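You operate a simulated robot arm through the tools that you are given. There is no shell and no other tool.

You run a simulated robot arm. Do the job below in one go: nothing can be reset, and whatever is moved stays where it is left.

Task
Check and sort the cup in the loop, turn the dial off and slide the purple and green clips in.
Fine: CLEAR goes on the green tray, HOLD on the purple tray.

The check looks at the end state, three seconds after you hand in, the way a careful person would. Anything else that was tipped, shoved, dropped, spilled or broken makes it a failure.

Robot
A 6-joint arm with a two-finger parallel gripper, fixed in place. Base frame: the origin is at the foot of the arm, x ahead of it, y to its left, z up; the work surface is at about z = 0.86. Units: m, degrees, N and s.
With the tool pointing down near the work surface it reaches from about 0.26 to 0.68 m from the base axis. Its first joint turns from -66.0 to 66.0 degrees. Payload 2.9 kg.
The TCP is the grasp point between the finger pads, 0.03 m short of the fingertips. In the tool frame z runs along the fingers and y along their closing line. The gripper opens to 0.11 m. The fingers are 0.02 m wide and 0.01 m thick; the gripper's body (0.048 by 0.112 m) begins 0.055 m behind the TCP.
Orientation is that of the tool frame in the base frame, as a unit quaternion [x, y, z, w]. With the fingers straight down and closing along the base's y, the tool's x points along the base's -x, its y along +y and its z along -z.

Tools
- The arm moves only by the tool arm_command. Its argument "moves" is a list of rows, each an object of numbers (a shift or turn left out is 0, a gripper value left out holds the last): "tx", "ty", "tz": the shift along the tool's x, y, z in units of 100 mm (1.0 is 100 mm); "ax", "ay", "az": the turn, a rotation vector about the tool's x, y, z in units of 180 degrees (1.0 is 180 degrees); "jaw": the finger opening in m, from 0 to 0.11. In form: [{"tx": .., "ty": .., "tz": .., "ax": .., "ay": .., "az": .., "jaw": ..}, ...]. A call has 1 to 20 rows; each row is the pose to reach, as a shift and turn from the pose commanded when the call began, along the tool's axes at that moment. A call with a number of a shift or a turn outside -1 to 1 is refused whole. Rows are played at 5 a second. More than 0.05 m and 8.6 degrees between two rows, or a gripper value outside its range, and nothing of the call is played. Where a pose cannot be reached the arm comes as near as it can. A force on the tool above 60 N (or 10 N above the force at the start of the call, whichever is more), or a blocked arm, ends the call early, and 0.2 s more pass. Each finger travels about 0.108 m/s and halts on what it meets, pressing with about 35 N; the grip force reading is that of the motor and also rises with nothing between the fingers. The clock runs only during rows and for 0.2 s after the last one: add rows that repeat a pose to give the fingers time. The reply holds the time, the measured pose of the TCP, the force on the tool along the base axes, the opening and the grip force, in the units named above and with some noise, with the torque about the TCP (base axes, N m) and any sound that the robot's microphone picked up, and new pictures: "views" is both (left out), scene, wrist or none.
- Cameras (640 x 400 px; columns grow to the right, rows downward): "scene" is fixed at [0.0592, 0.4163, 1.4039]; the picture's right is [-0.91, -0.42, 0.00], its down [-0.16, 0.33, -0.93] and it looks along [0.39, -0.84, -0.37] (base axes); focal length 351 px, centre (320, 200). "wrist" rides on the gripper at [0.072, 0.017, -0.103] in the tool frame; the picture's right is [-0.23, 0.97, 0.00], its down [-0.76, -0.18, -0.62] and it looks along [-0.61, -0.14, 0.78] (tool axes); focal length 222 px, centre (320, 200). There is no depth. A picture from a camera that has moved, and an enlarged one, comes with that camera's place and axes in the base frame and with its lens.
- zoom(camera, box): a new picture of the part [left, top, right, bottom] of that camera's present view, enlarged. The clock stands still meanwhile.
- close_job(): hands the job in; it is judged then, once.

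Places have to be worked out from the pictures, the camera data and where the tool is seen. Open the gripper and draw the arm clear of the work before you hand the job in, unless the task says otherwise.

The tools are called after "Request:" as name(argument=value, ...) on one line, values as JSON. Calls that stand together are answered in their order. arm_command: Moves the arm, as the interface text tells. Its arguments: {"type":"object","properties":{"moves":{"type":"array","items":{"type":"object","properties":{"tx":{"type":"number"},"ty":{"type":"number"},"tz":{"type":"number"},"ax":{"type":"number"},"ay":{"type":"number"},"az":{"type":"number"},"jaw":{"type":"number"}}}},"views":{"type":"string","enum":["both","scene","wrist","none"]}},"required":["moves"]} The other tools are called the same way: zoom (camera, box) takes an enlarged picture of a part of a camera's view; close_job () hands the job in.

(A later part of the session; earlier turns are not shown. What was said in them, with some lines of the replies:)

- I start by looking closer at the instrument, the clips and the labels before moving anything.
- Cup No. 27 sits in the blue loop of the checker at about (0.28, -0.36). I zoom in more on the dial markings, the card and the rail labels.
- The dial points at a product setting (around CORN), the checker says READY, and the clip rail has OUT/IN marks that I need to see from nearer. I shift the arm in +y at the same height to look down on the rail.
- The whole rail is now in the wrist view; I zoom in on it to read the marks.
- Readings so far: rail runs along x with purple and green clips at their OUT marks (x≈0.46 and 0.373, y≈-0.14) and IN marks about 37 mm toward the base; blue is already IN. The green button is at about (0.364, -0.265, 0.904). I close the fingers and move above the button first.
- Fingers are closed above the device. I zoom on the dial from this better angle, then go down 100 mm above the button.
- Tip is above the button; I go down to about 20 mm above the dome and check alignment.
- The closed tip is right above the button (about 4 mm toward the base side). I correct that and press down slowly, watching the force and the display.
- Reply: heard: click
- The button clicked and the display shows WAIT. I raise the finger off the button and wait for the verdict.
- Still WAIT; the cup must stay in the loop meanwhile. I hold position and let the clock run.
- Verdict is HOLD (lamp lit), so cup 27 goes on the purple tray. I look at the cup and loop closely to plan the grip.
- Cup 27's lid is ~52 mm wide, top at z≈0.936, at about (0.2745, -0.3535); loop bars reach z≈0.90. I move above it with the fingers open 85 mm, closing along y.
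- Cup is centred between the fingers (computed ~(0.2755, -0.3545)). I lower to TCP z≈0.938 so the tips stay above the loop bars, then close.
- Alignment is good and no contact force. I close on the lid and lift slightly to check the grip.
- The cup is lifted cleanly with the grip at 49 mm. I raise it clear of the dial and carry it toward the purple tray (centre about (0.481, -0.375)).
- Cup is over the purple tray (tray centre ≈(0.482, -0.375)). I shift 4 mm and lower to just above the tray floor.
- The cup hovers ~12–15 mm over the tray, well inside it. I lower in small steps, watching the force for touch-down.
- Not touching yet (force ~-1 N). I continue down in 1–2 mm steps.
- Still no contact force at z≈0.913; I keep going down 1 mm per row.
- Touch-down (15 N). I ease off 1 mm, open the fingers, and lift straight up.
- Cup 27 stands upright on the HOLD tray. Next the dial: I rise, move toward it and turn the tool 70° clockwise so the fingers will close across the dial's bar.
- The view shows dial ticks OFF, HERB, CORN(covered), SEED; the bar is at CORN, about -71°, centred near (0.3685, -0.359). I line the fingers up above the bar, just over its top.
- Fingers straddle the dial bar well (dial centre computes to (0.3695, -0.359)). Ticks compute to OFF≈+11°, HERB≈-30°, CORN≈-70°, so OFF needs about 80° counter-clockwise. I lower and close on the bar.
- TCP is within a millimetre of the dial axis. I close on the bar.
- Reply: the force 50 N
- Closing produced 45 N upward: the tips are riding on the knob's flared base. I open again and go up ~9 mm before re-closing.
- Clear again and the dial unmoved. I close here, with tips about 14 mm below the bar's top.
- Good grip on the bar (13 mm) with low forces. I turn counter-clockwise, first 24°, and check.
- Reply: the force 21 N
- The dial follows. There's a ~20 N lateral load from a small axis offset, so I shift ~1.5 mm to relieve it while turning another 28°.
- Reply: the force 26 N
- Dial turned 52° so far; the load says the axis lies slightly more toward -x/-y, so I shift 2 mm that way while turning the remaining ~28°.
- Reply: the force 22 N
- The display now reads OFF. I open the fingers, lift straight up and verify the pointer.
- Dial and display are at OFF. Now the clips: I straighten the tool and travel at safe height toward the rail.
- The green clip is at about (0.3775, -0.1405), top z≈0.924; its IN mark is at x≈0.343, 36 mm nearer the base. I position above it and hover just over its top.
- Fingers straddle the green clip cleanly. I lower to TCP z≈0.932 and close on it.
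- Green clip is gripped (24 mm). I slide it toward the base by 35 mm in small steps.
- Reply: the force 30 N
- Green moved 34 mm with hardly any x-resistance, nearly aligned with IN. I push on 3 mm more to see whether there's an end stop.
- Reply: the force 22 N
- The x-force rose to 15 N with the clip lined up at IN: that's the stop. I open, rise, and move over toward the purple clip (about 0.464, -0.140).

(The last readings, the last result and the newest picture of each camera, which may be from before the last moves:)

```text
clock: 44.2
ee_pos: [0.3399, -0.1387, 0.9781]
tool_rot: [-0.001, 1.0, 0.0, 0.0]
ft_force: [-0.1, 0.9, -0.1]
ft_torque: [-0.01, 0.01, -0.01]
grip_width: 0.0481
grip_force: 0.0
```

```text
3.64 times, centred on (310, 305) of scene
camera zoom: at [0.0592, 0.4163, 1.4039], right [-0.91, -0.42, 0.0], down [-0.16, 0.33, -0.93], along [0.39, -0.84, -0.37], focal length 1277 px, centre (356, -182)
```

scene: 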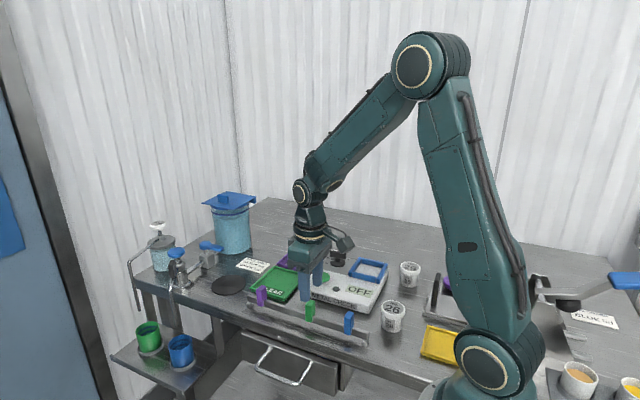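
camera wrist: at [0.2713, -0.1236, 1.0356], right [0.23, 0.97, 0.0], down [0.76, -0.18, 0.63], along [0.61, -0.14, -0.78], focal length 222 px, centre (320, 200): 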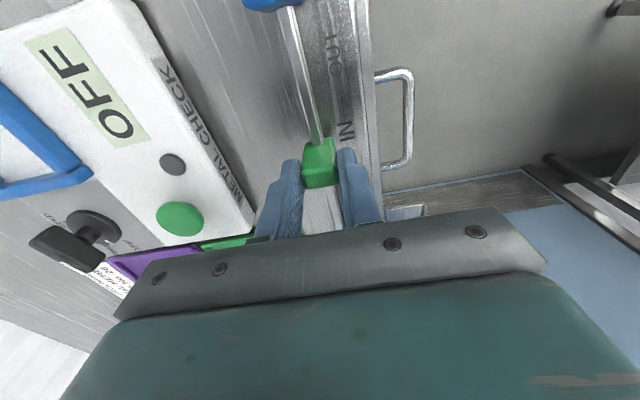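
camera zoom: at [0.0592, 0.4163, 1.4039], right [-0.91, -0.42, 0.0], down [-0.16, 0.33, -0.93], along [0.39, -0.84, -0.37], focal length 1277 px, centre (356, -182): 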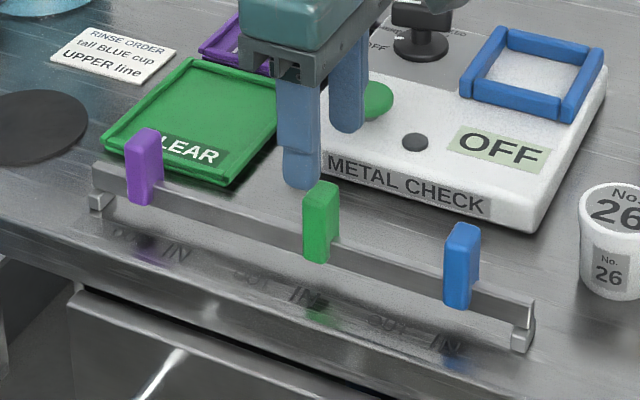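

Green sits at IN, nothing else disturbed. I move along the rail at clear height toward the purple clip.

Request:
arm_command(moves=[{"tz": -0.2}, {"tx": -0.35, "tz": -0.2}, {"tx": -0.7, "tz": -0.2}, {"tx": -1.0, "tz": -0.2}, {"tx": -1.0, "tz": -0.2}], views="both")

Request:
zoom(camera="wrist", box=[240, 60, 440, 220])

```text
clock: 45.4
ee_pos: [0.4407, -0.1423, 0.9982]
tool_rot: [0.001, 1.0, 0.0, -0.001]
ft_force: [-0.6, 1.0, 0.4]
ft_torque: [0.04, -0.02, 0.02]
grip_width: 0.048
grip_force: 0.0
camera wrist: at [0.3686, -0.1253, 1.1013], right [0.23, 0.97, 0.0], down [0.76, -0.18, 0.62], along [0.61, -0.14, -0.78], focal length 222 px, centre (320, 200)
```

scene: 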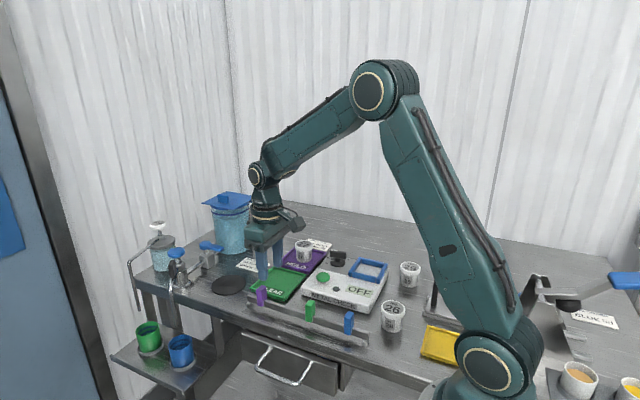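
wrist: 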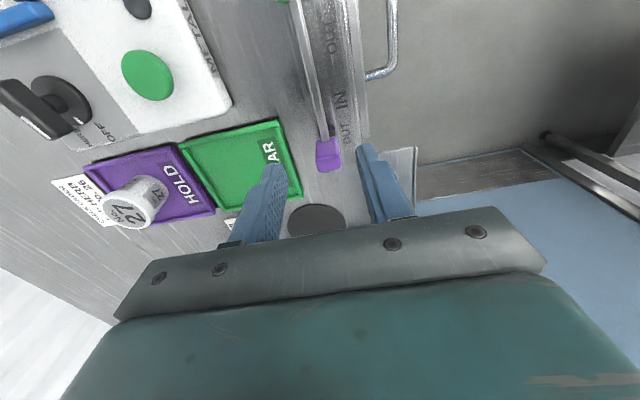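

```text
2.50 times, centred on (340, 140) of wrist
camera zoom: at [0.3686, -0.1253, 1.1013], right [0.23, 0.97, 0.0], down [0.76, -0.18, 0.62], along [0.61, -0.14, -0.78], focal length 555 px, centre (270, 350)
```

zoom: 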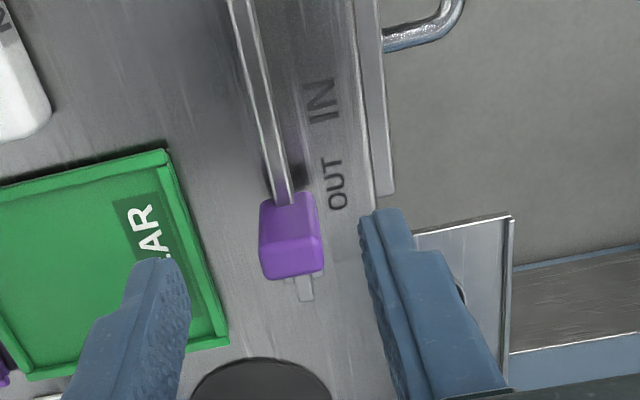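

Purple clip computes to (0.4655, -0.140), IN mark at x≈0.431. I align over it and lower to grip height.

Request:
arm_command(moves=[{"tx": -0.25}, {"tx": -0.25, "tz": 0.2}, {"tx": -0.25, "tz": 0.37}, {"tx": -0.25, "tz": 0.37}], views="none")

Request:
zoom(camera="wrist", box=[240, 80, 440, 240])

Request:
zoom(camera="scene", box=[220, 240, 360, 350])

```text
clock: 46.4
ee_pos: [0.466, -0.1393, 0.9596]
tool_rot: [0.0, 1.0, 0.0, 0.0]
ft_force: [0.4, -0.4, -0.3]
ft_torque: [-0.04, 0.01, -0.02]
grip_width: 0.0482
grip_force: 0.1
```

```text
2.50 times, centred on (340, 160) of wrist
camera zoom: at [0.3934, -0.1244, 1.0625], right [0.23, 0.97, 0.0], down [0.76, -0.18, 0.62], along [0.61, -0.14, -0.78], focal length 555 px, centre (270, 300)
```

zoom: 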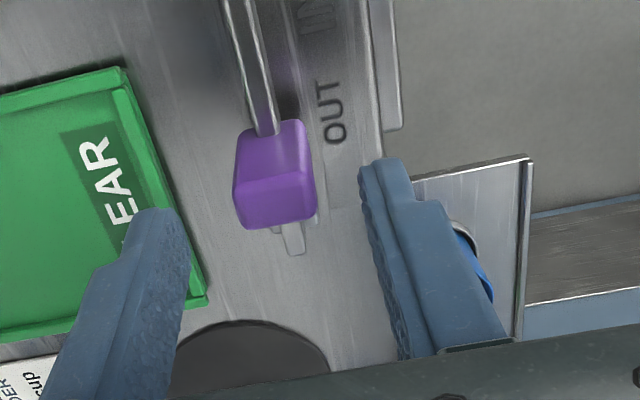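

```text
3.64 times, centred on (290, 295) of scene
camera zoom: at [0.0592, 0.4163, 1.4039], right [-0.91, -0.42, 0.0], down [-0.16, 0.33, -0.93], along [0.39, -0.84, -0.37], focal length 1277 px, centre (429, -146)
```

zoom: 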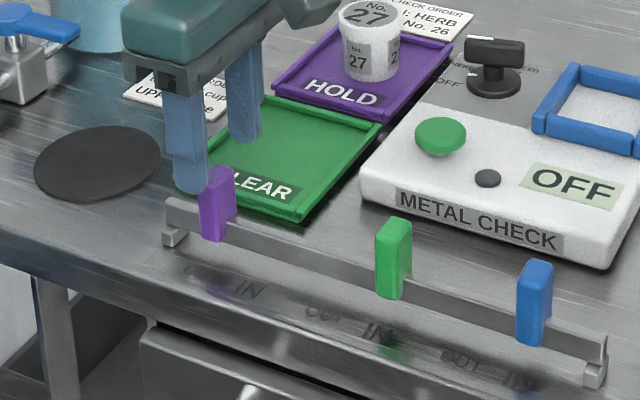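

Aligned, both fingers free of the tray. I lower 27 mm and close on the purple clip.

Request:
arm_command(moves=[{"tz": 0.14}, {"tz": 0.27}, {"tz": 0.27}, {"tz": 0.27, "jaw": 0.03}, {"tz": 0.27, "jaw": 0.01}, {"tz": 0.27, "jaw": 0.01}], views="none")

Request:
zoom(camera="wrist", box=[240, 80, 440, 240])

```text
clock: 47.8
ee_pos: [0.4656, -0.1406, 0.9327]
tool_rot: [0.0, 1.0, 0.001, 0.0]
ft_force: [-0.6, -1.4, -2.6]
ft_torque: [-0.08, -0.4, -0.06]
grip_width: 0.0237
grip_force: 45.4
```

```text
2.50 times, centred on (340, 160) of wrist
camera zoom: at [0.3936, -0.1238, 1.0364], right [0.23, 0.97, 0.0], down [0.76, -0.18, 0.62], along [0.61, -0.14, -0.78], focal length 555 px, centre (270, 300)
```

zoom: 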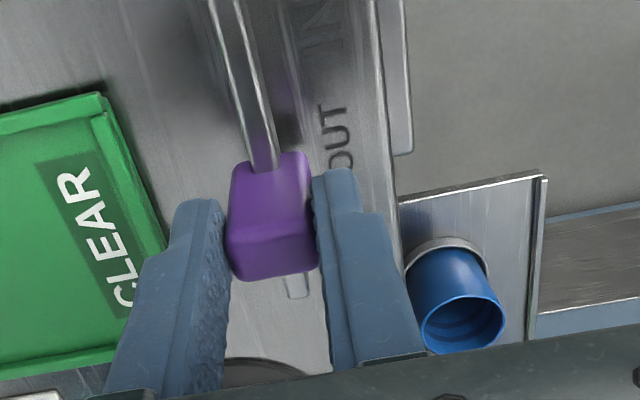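

Gripped (24 mm, low forces). I slide the purple clip 34 mm toward IN, then creep toward the stop.

Request:
arm_command(moves=[{"tx": 0.05}, {"tx": 0.1}, {"tx": 0.15}, {"tx": 0.2}, {"tx": 0.25}, {"tx": 0.3}, {"tx": 0.34}, {"tx": 0.34}], views="none")

Request:
zoom(camera="wrist", box=[240, 80, 440, 240])

```text
clock: 49.6
ee_pos: [0.4317, -0.1395, 0.9337]
tool_rot: [0.0, 1.0, 0.0, 0.0]
ft_force: [-0.1, -15.5, -7.2]
ft_torque: [-0.21, -0.1, -0.33]
grip_width: 0.024
grip_force: 45.0
```

```text
2.50 times, centred on (340, 160) of wrist
camera zoom: at [0.3596, -0.1237, 1.0365], right [0.23, 0.97, 0.0], down [0.76, -0.18, 0.62], along [0.61, -0.14, -0.78], focal length 555 px, centre (270, 300)
```

zoom: 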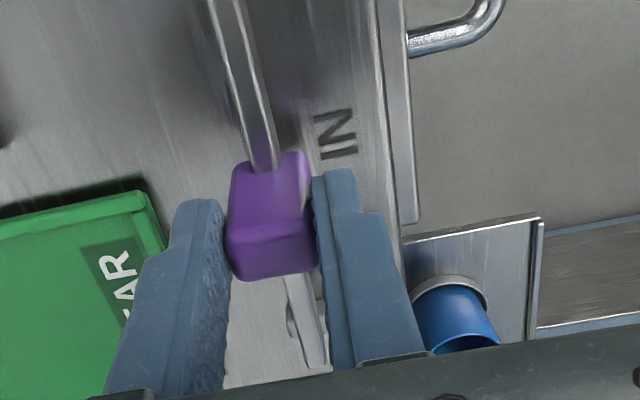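

IN is close; compared with green's final picture ~2 mm remains. I creep on 1 mm at a time.

Request:
arm_command(moves=[{"tx": 0.01}, {"tx": 0.02}, {"tx": 0.03}, {"tx": 0.03}], views="none")

Request:
zoom(camera="wrist", box=[240, 80, 440, 240])

```text
clock: 50.6
ee_pos: [0.4295, -0.1409, 0.9338]
tool_rot: [-0.001, 1.0, 0.0, 0.002]
ft_force: [8.1, -11.7, -1.1]
ft_torque: [-0.21, 1.07, -0.13]
grip_width: 0.0235
grip_force: 45.2
```

```text
2.50 times, centred on (340, 160) of wrist
camera zoom: at [0.3571, -0.1239, 1.0363], right [0.23, 0.97, 0.0], down [0.76, -0.18, 0.63], along [0.61, -0.14, -0.78], focal length 555 px, centre (270, 300)
```

zoom: 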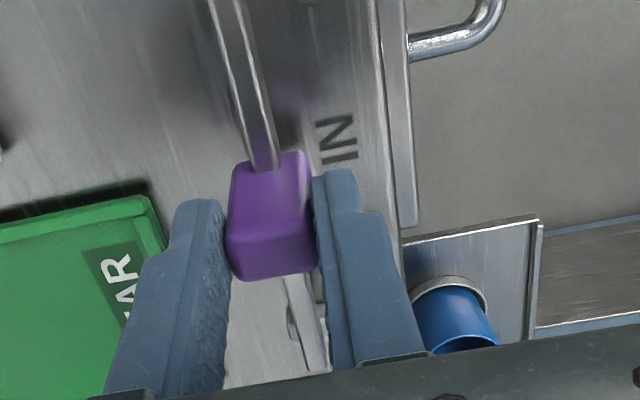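

The x-force has risen to 8 N, suggesting the stop; I try 1.5 mm more to confirm.

Request:
arm_command(moves=[{"tx": 0.008}, {"tx": 0.015}, {"tx": 0.015}], views="none")

Request:
zoom(camera="wrist", box=[240, 80, 440, 240])

```text
clock: 51.4
ee_pos: [0.4288, -0.1407, 0.9341]
tool_rot: [-0.001, 1.0, -0.001, 0.003]
ft_force: [25.5, -10.3, -14.4]
ft_torque: [0.21, -0.12, -0.25]
grip_width: 0.0234
grip_force: 45.3
```

```text
2.50 times, centred on (340, 160) of wrist
camera zoom: at [0.3565, -0.1239, 1.036], right [0.22, 0.97, 0.0], down [0.76, -0.18, 0.63], along [0.61, -0.14, -0.78], focal length 555 px, centre (270, 300)
```

zoom: 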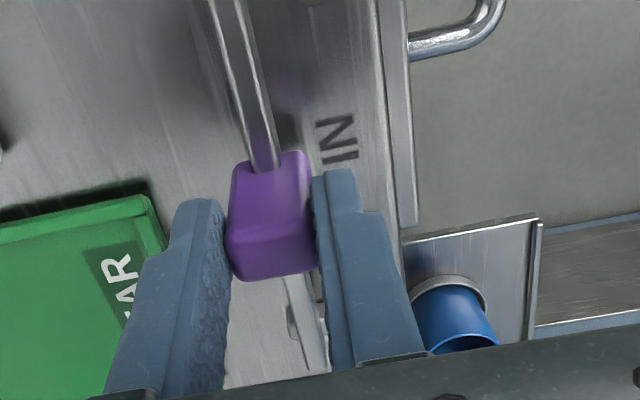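

The stop is confirmed (25 N, no more travel). I ease off 1.5 mm, open the fingers and rise clear.

Request:
arm_command(moves=[{"tx": -0.02}, {"tx": -0.02, "jaw": 0.035}, {"tx": -0.02, "jaw": 0.048}, {"tx": -0.02, "jaw": 0.048}, {"tx": -0.02, "tz": -0.25}, {"tx": -0.02, "tz": -0.6}, {"tx": -0.02, "tz": -1.0}, {"tx": -0.02, "tz": -1.0}], views="both")

Request:
zoom(camera="scene", box=[220, 240, 360, 350])

Request:
zoom(camera="wrist", box=[240, 0, 440, 180])

```text
clock: 53.2
ee_pos: [0.4282, -0.1382, 1.0362]
tool_rot: [-0.001, 1.0, 0.0, -0.001]
ft_force: [0.3, -0.5, 0.5]
ft_torque: [-0.01, -0.01, 0.03]
grip_width: 0.0479
grip_force: 0.0
camera wrist: at [0.3556, -0.1227, 1.1388], right [0.23, 0.97, 0.0], down [0.76, -0.18, 0.62], along [0.61, -0.14, -0.78], focal length 222 px, centre (320, 200)
```

scene: 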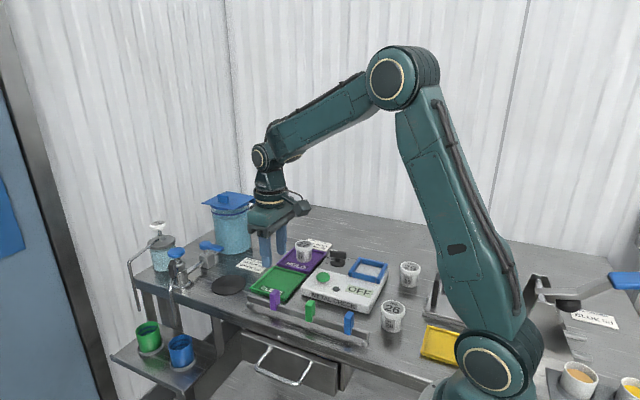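
wrist: 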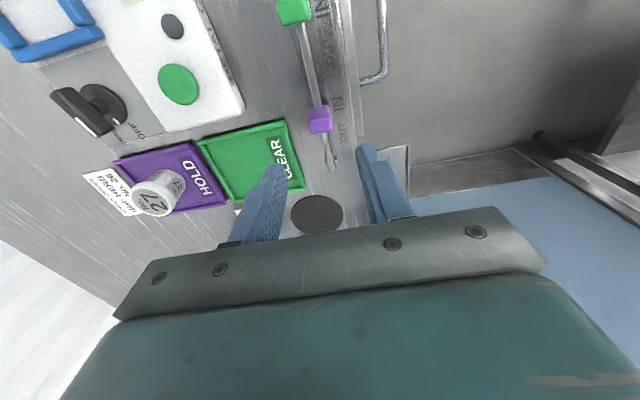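

```text
3.64 times, centred on (290, 295) of scene
camera zoom: at [0.0592, 0.4163, 1.4039], right [-0.91, -0.42, 0.0], down [-0.16, 0.33, -0.93], along [0.39, -0.84, -0.37], focal length 1277 px, centre (429, -146)
```

zoom: 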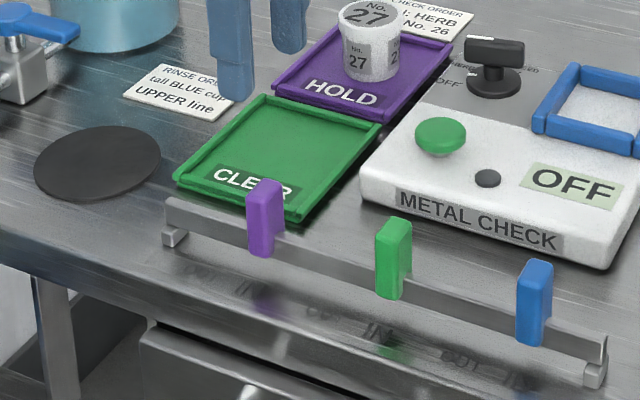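

```text
2.22 times, centred on (340, 90) of wrist
camera zoom: at [0.3556, -0.1227, 1.1388], right [0.23, 0.97, 0.0], down [0.76, -0.18, 0.62], along [0.61, -0.14, -0.78], focal length 494 px, centre (276, 444)
```

zoom: 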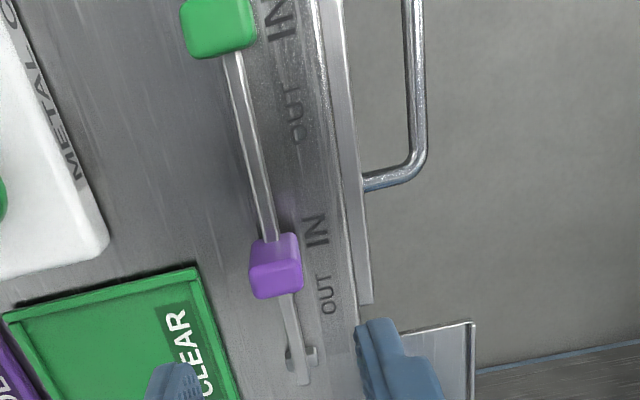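

Purple and green clips are both at IN; dial OFF, cup 27 on HOLD. I raise the arm, open the gripper fully and draw back toward the starting area.

Request:
arm_command(moves=[{"tz": -0.3}, {"tz": -0.7}, {"tz": -1.0, "jaw": 0.11}, {"tx": 0.35, "tz": -1.0, "jaw": 0.11}, {"tx": 0.7, "tz": -1.0, "jaw": 0.11}, {"tx": 1.0, "tz": -1.0, "jaw": 0.11}, {"tx": 1.0, "tz": -1.0, "jaw": 0.11}], views="both")

Request:
zoom(camera="scene", box=[220, 220, 420, 345])

Request:
zoom(camera="wrist", box=[120, 40, 400, 220])

```text
clock: 54.8
ee_pos: [0.3293, -0.1407, 1.1347]
tool_rot: [0.0, 1.0, 0.0, -0.001]
ft_force: [-0.5, 0.7, -0.8]
ft_torque: [-0.04, 0.01, -0.04]
grip_width: 0.1103
grip_force: 0.1
camera wrist: at [0.2571, -0.1243, 1.2369], right [0.23, 0.97, 0.0], down [0.76, -0.18, 0.62], along [0.61, -0.14, -0.78], focal length 222 px, centre (320, 200)
```

scene: 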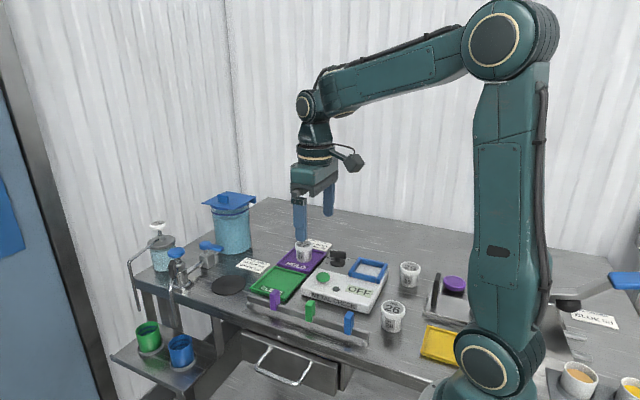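
wrist: 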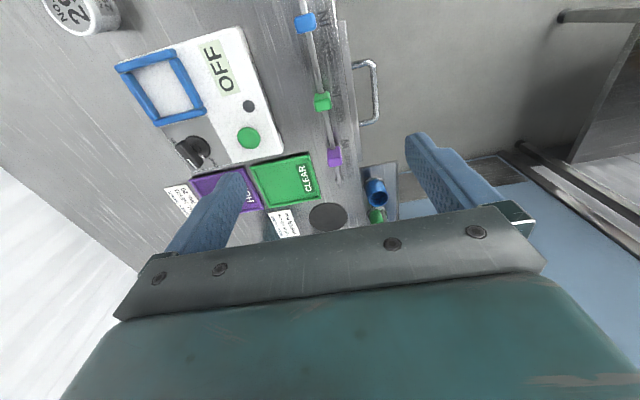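

```text
3.20 times, centred on (320, 282) of scene
camera zoom: at [0.0592, 0.4163, 1.4039], right [-0.91, -0.42, 0.0], down [-0.16, 0.33, -0.93], along [0.39, -0.84, -0.37], focal length 1123 px, centre (320, -64)
```

zoom: 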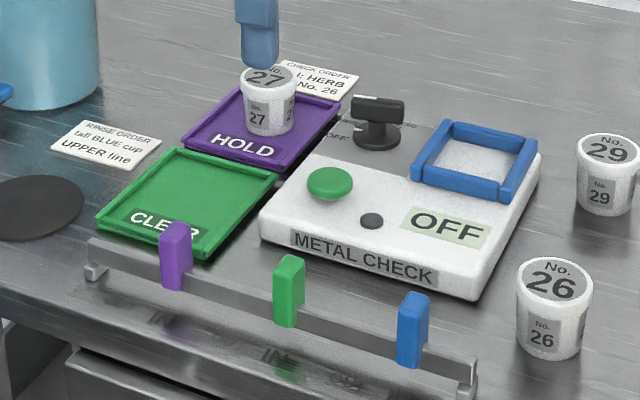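

```text
2.22 times, centred on (260, 130) of wrist
camera zoom: at [0.2571, -0.1243, 1.2369], right [0.23, 0.97, 0.0], down [0.76, -0.18, 0.62], along [0.61, -0.14, -0.78], focal length 494 px, centre (453, 356)
```

zoom: 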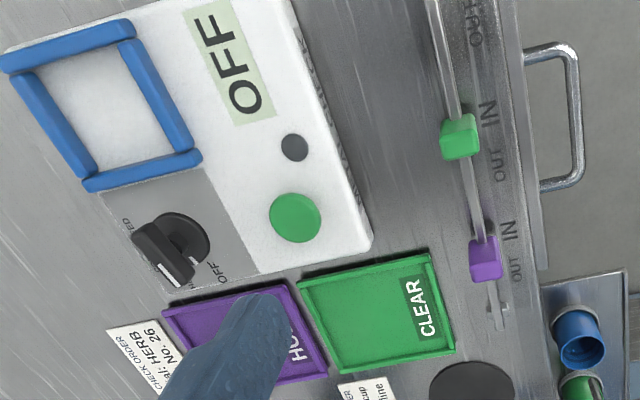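

All is in place: cup 27 upright on HOLD, dial and display OFF, purple and green clips at IN, blue clip, other cups and device where they were, gripper open and arm clear. I hand in the job.

Request:
close_job()

```text
The job is handed in.
```

I checked cup No. 27, the one in the loop, and the checker's verdict was HOLD. It now stands upright on the purple tray. The dial is turned off, and the checker's display reads OFF.

The purple and green clips are both pushed to their stops at the IN marks. The blue clip was already in, so I left it. Cups 26 and 29 and the checker look to be where they started. The gripper is open and the arm is clear of the work.

The check order card calls for HERB, but it names cup No. 26. I checked cup 27 at the setting the dial was already on, which I read as CORN.
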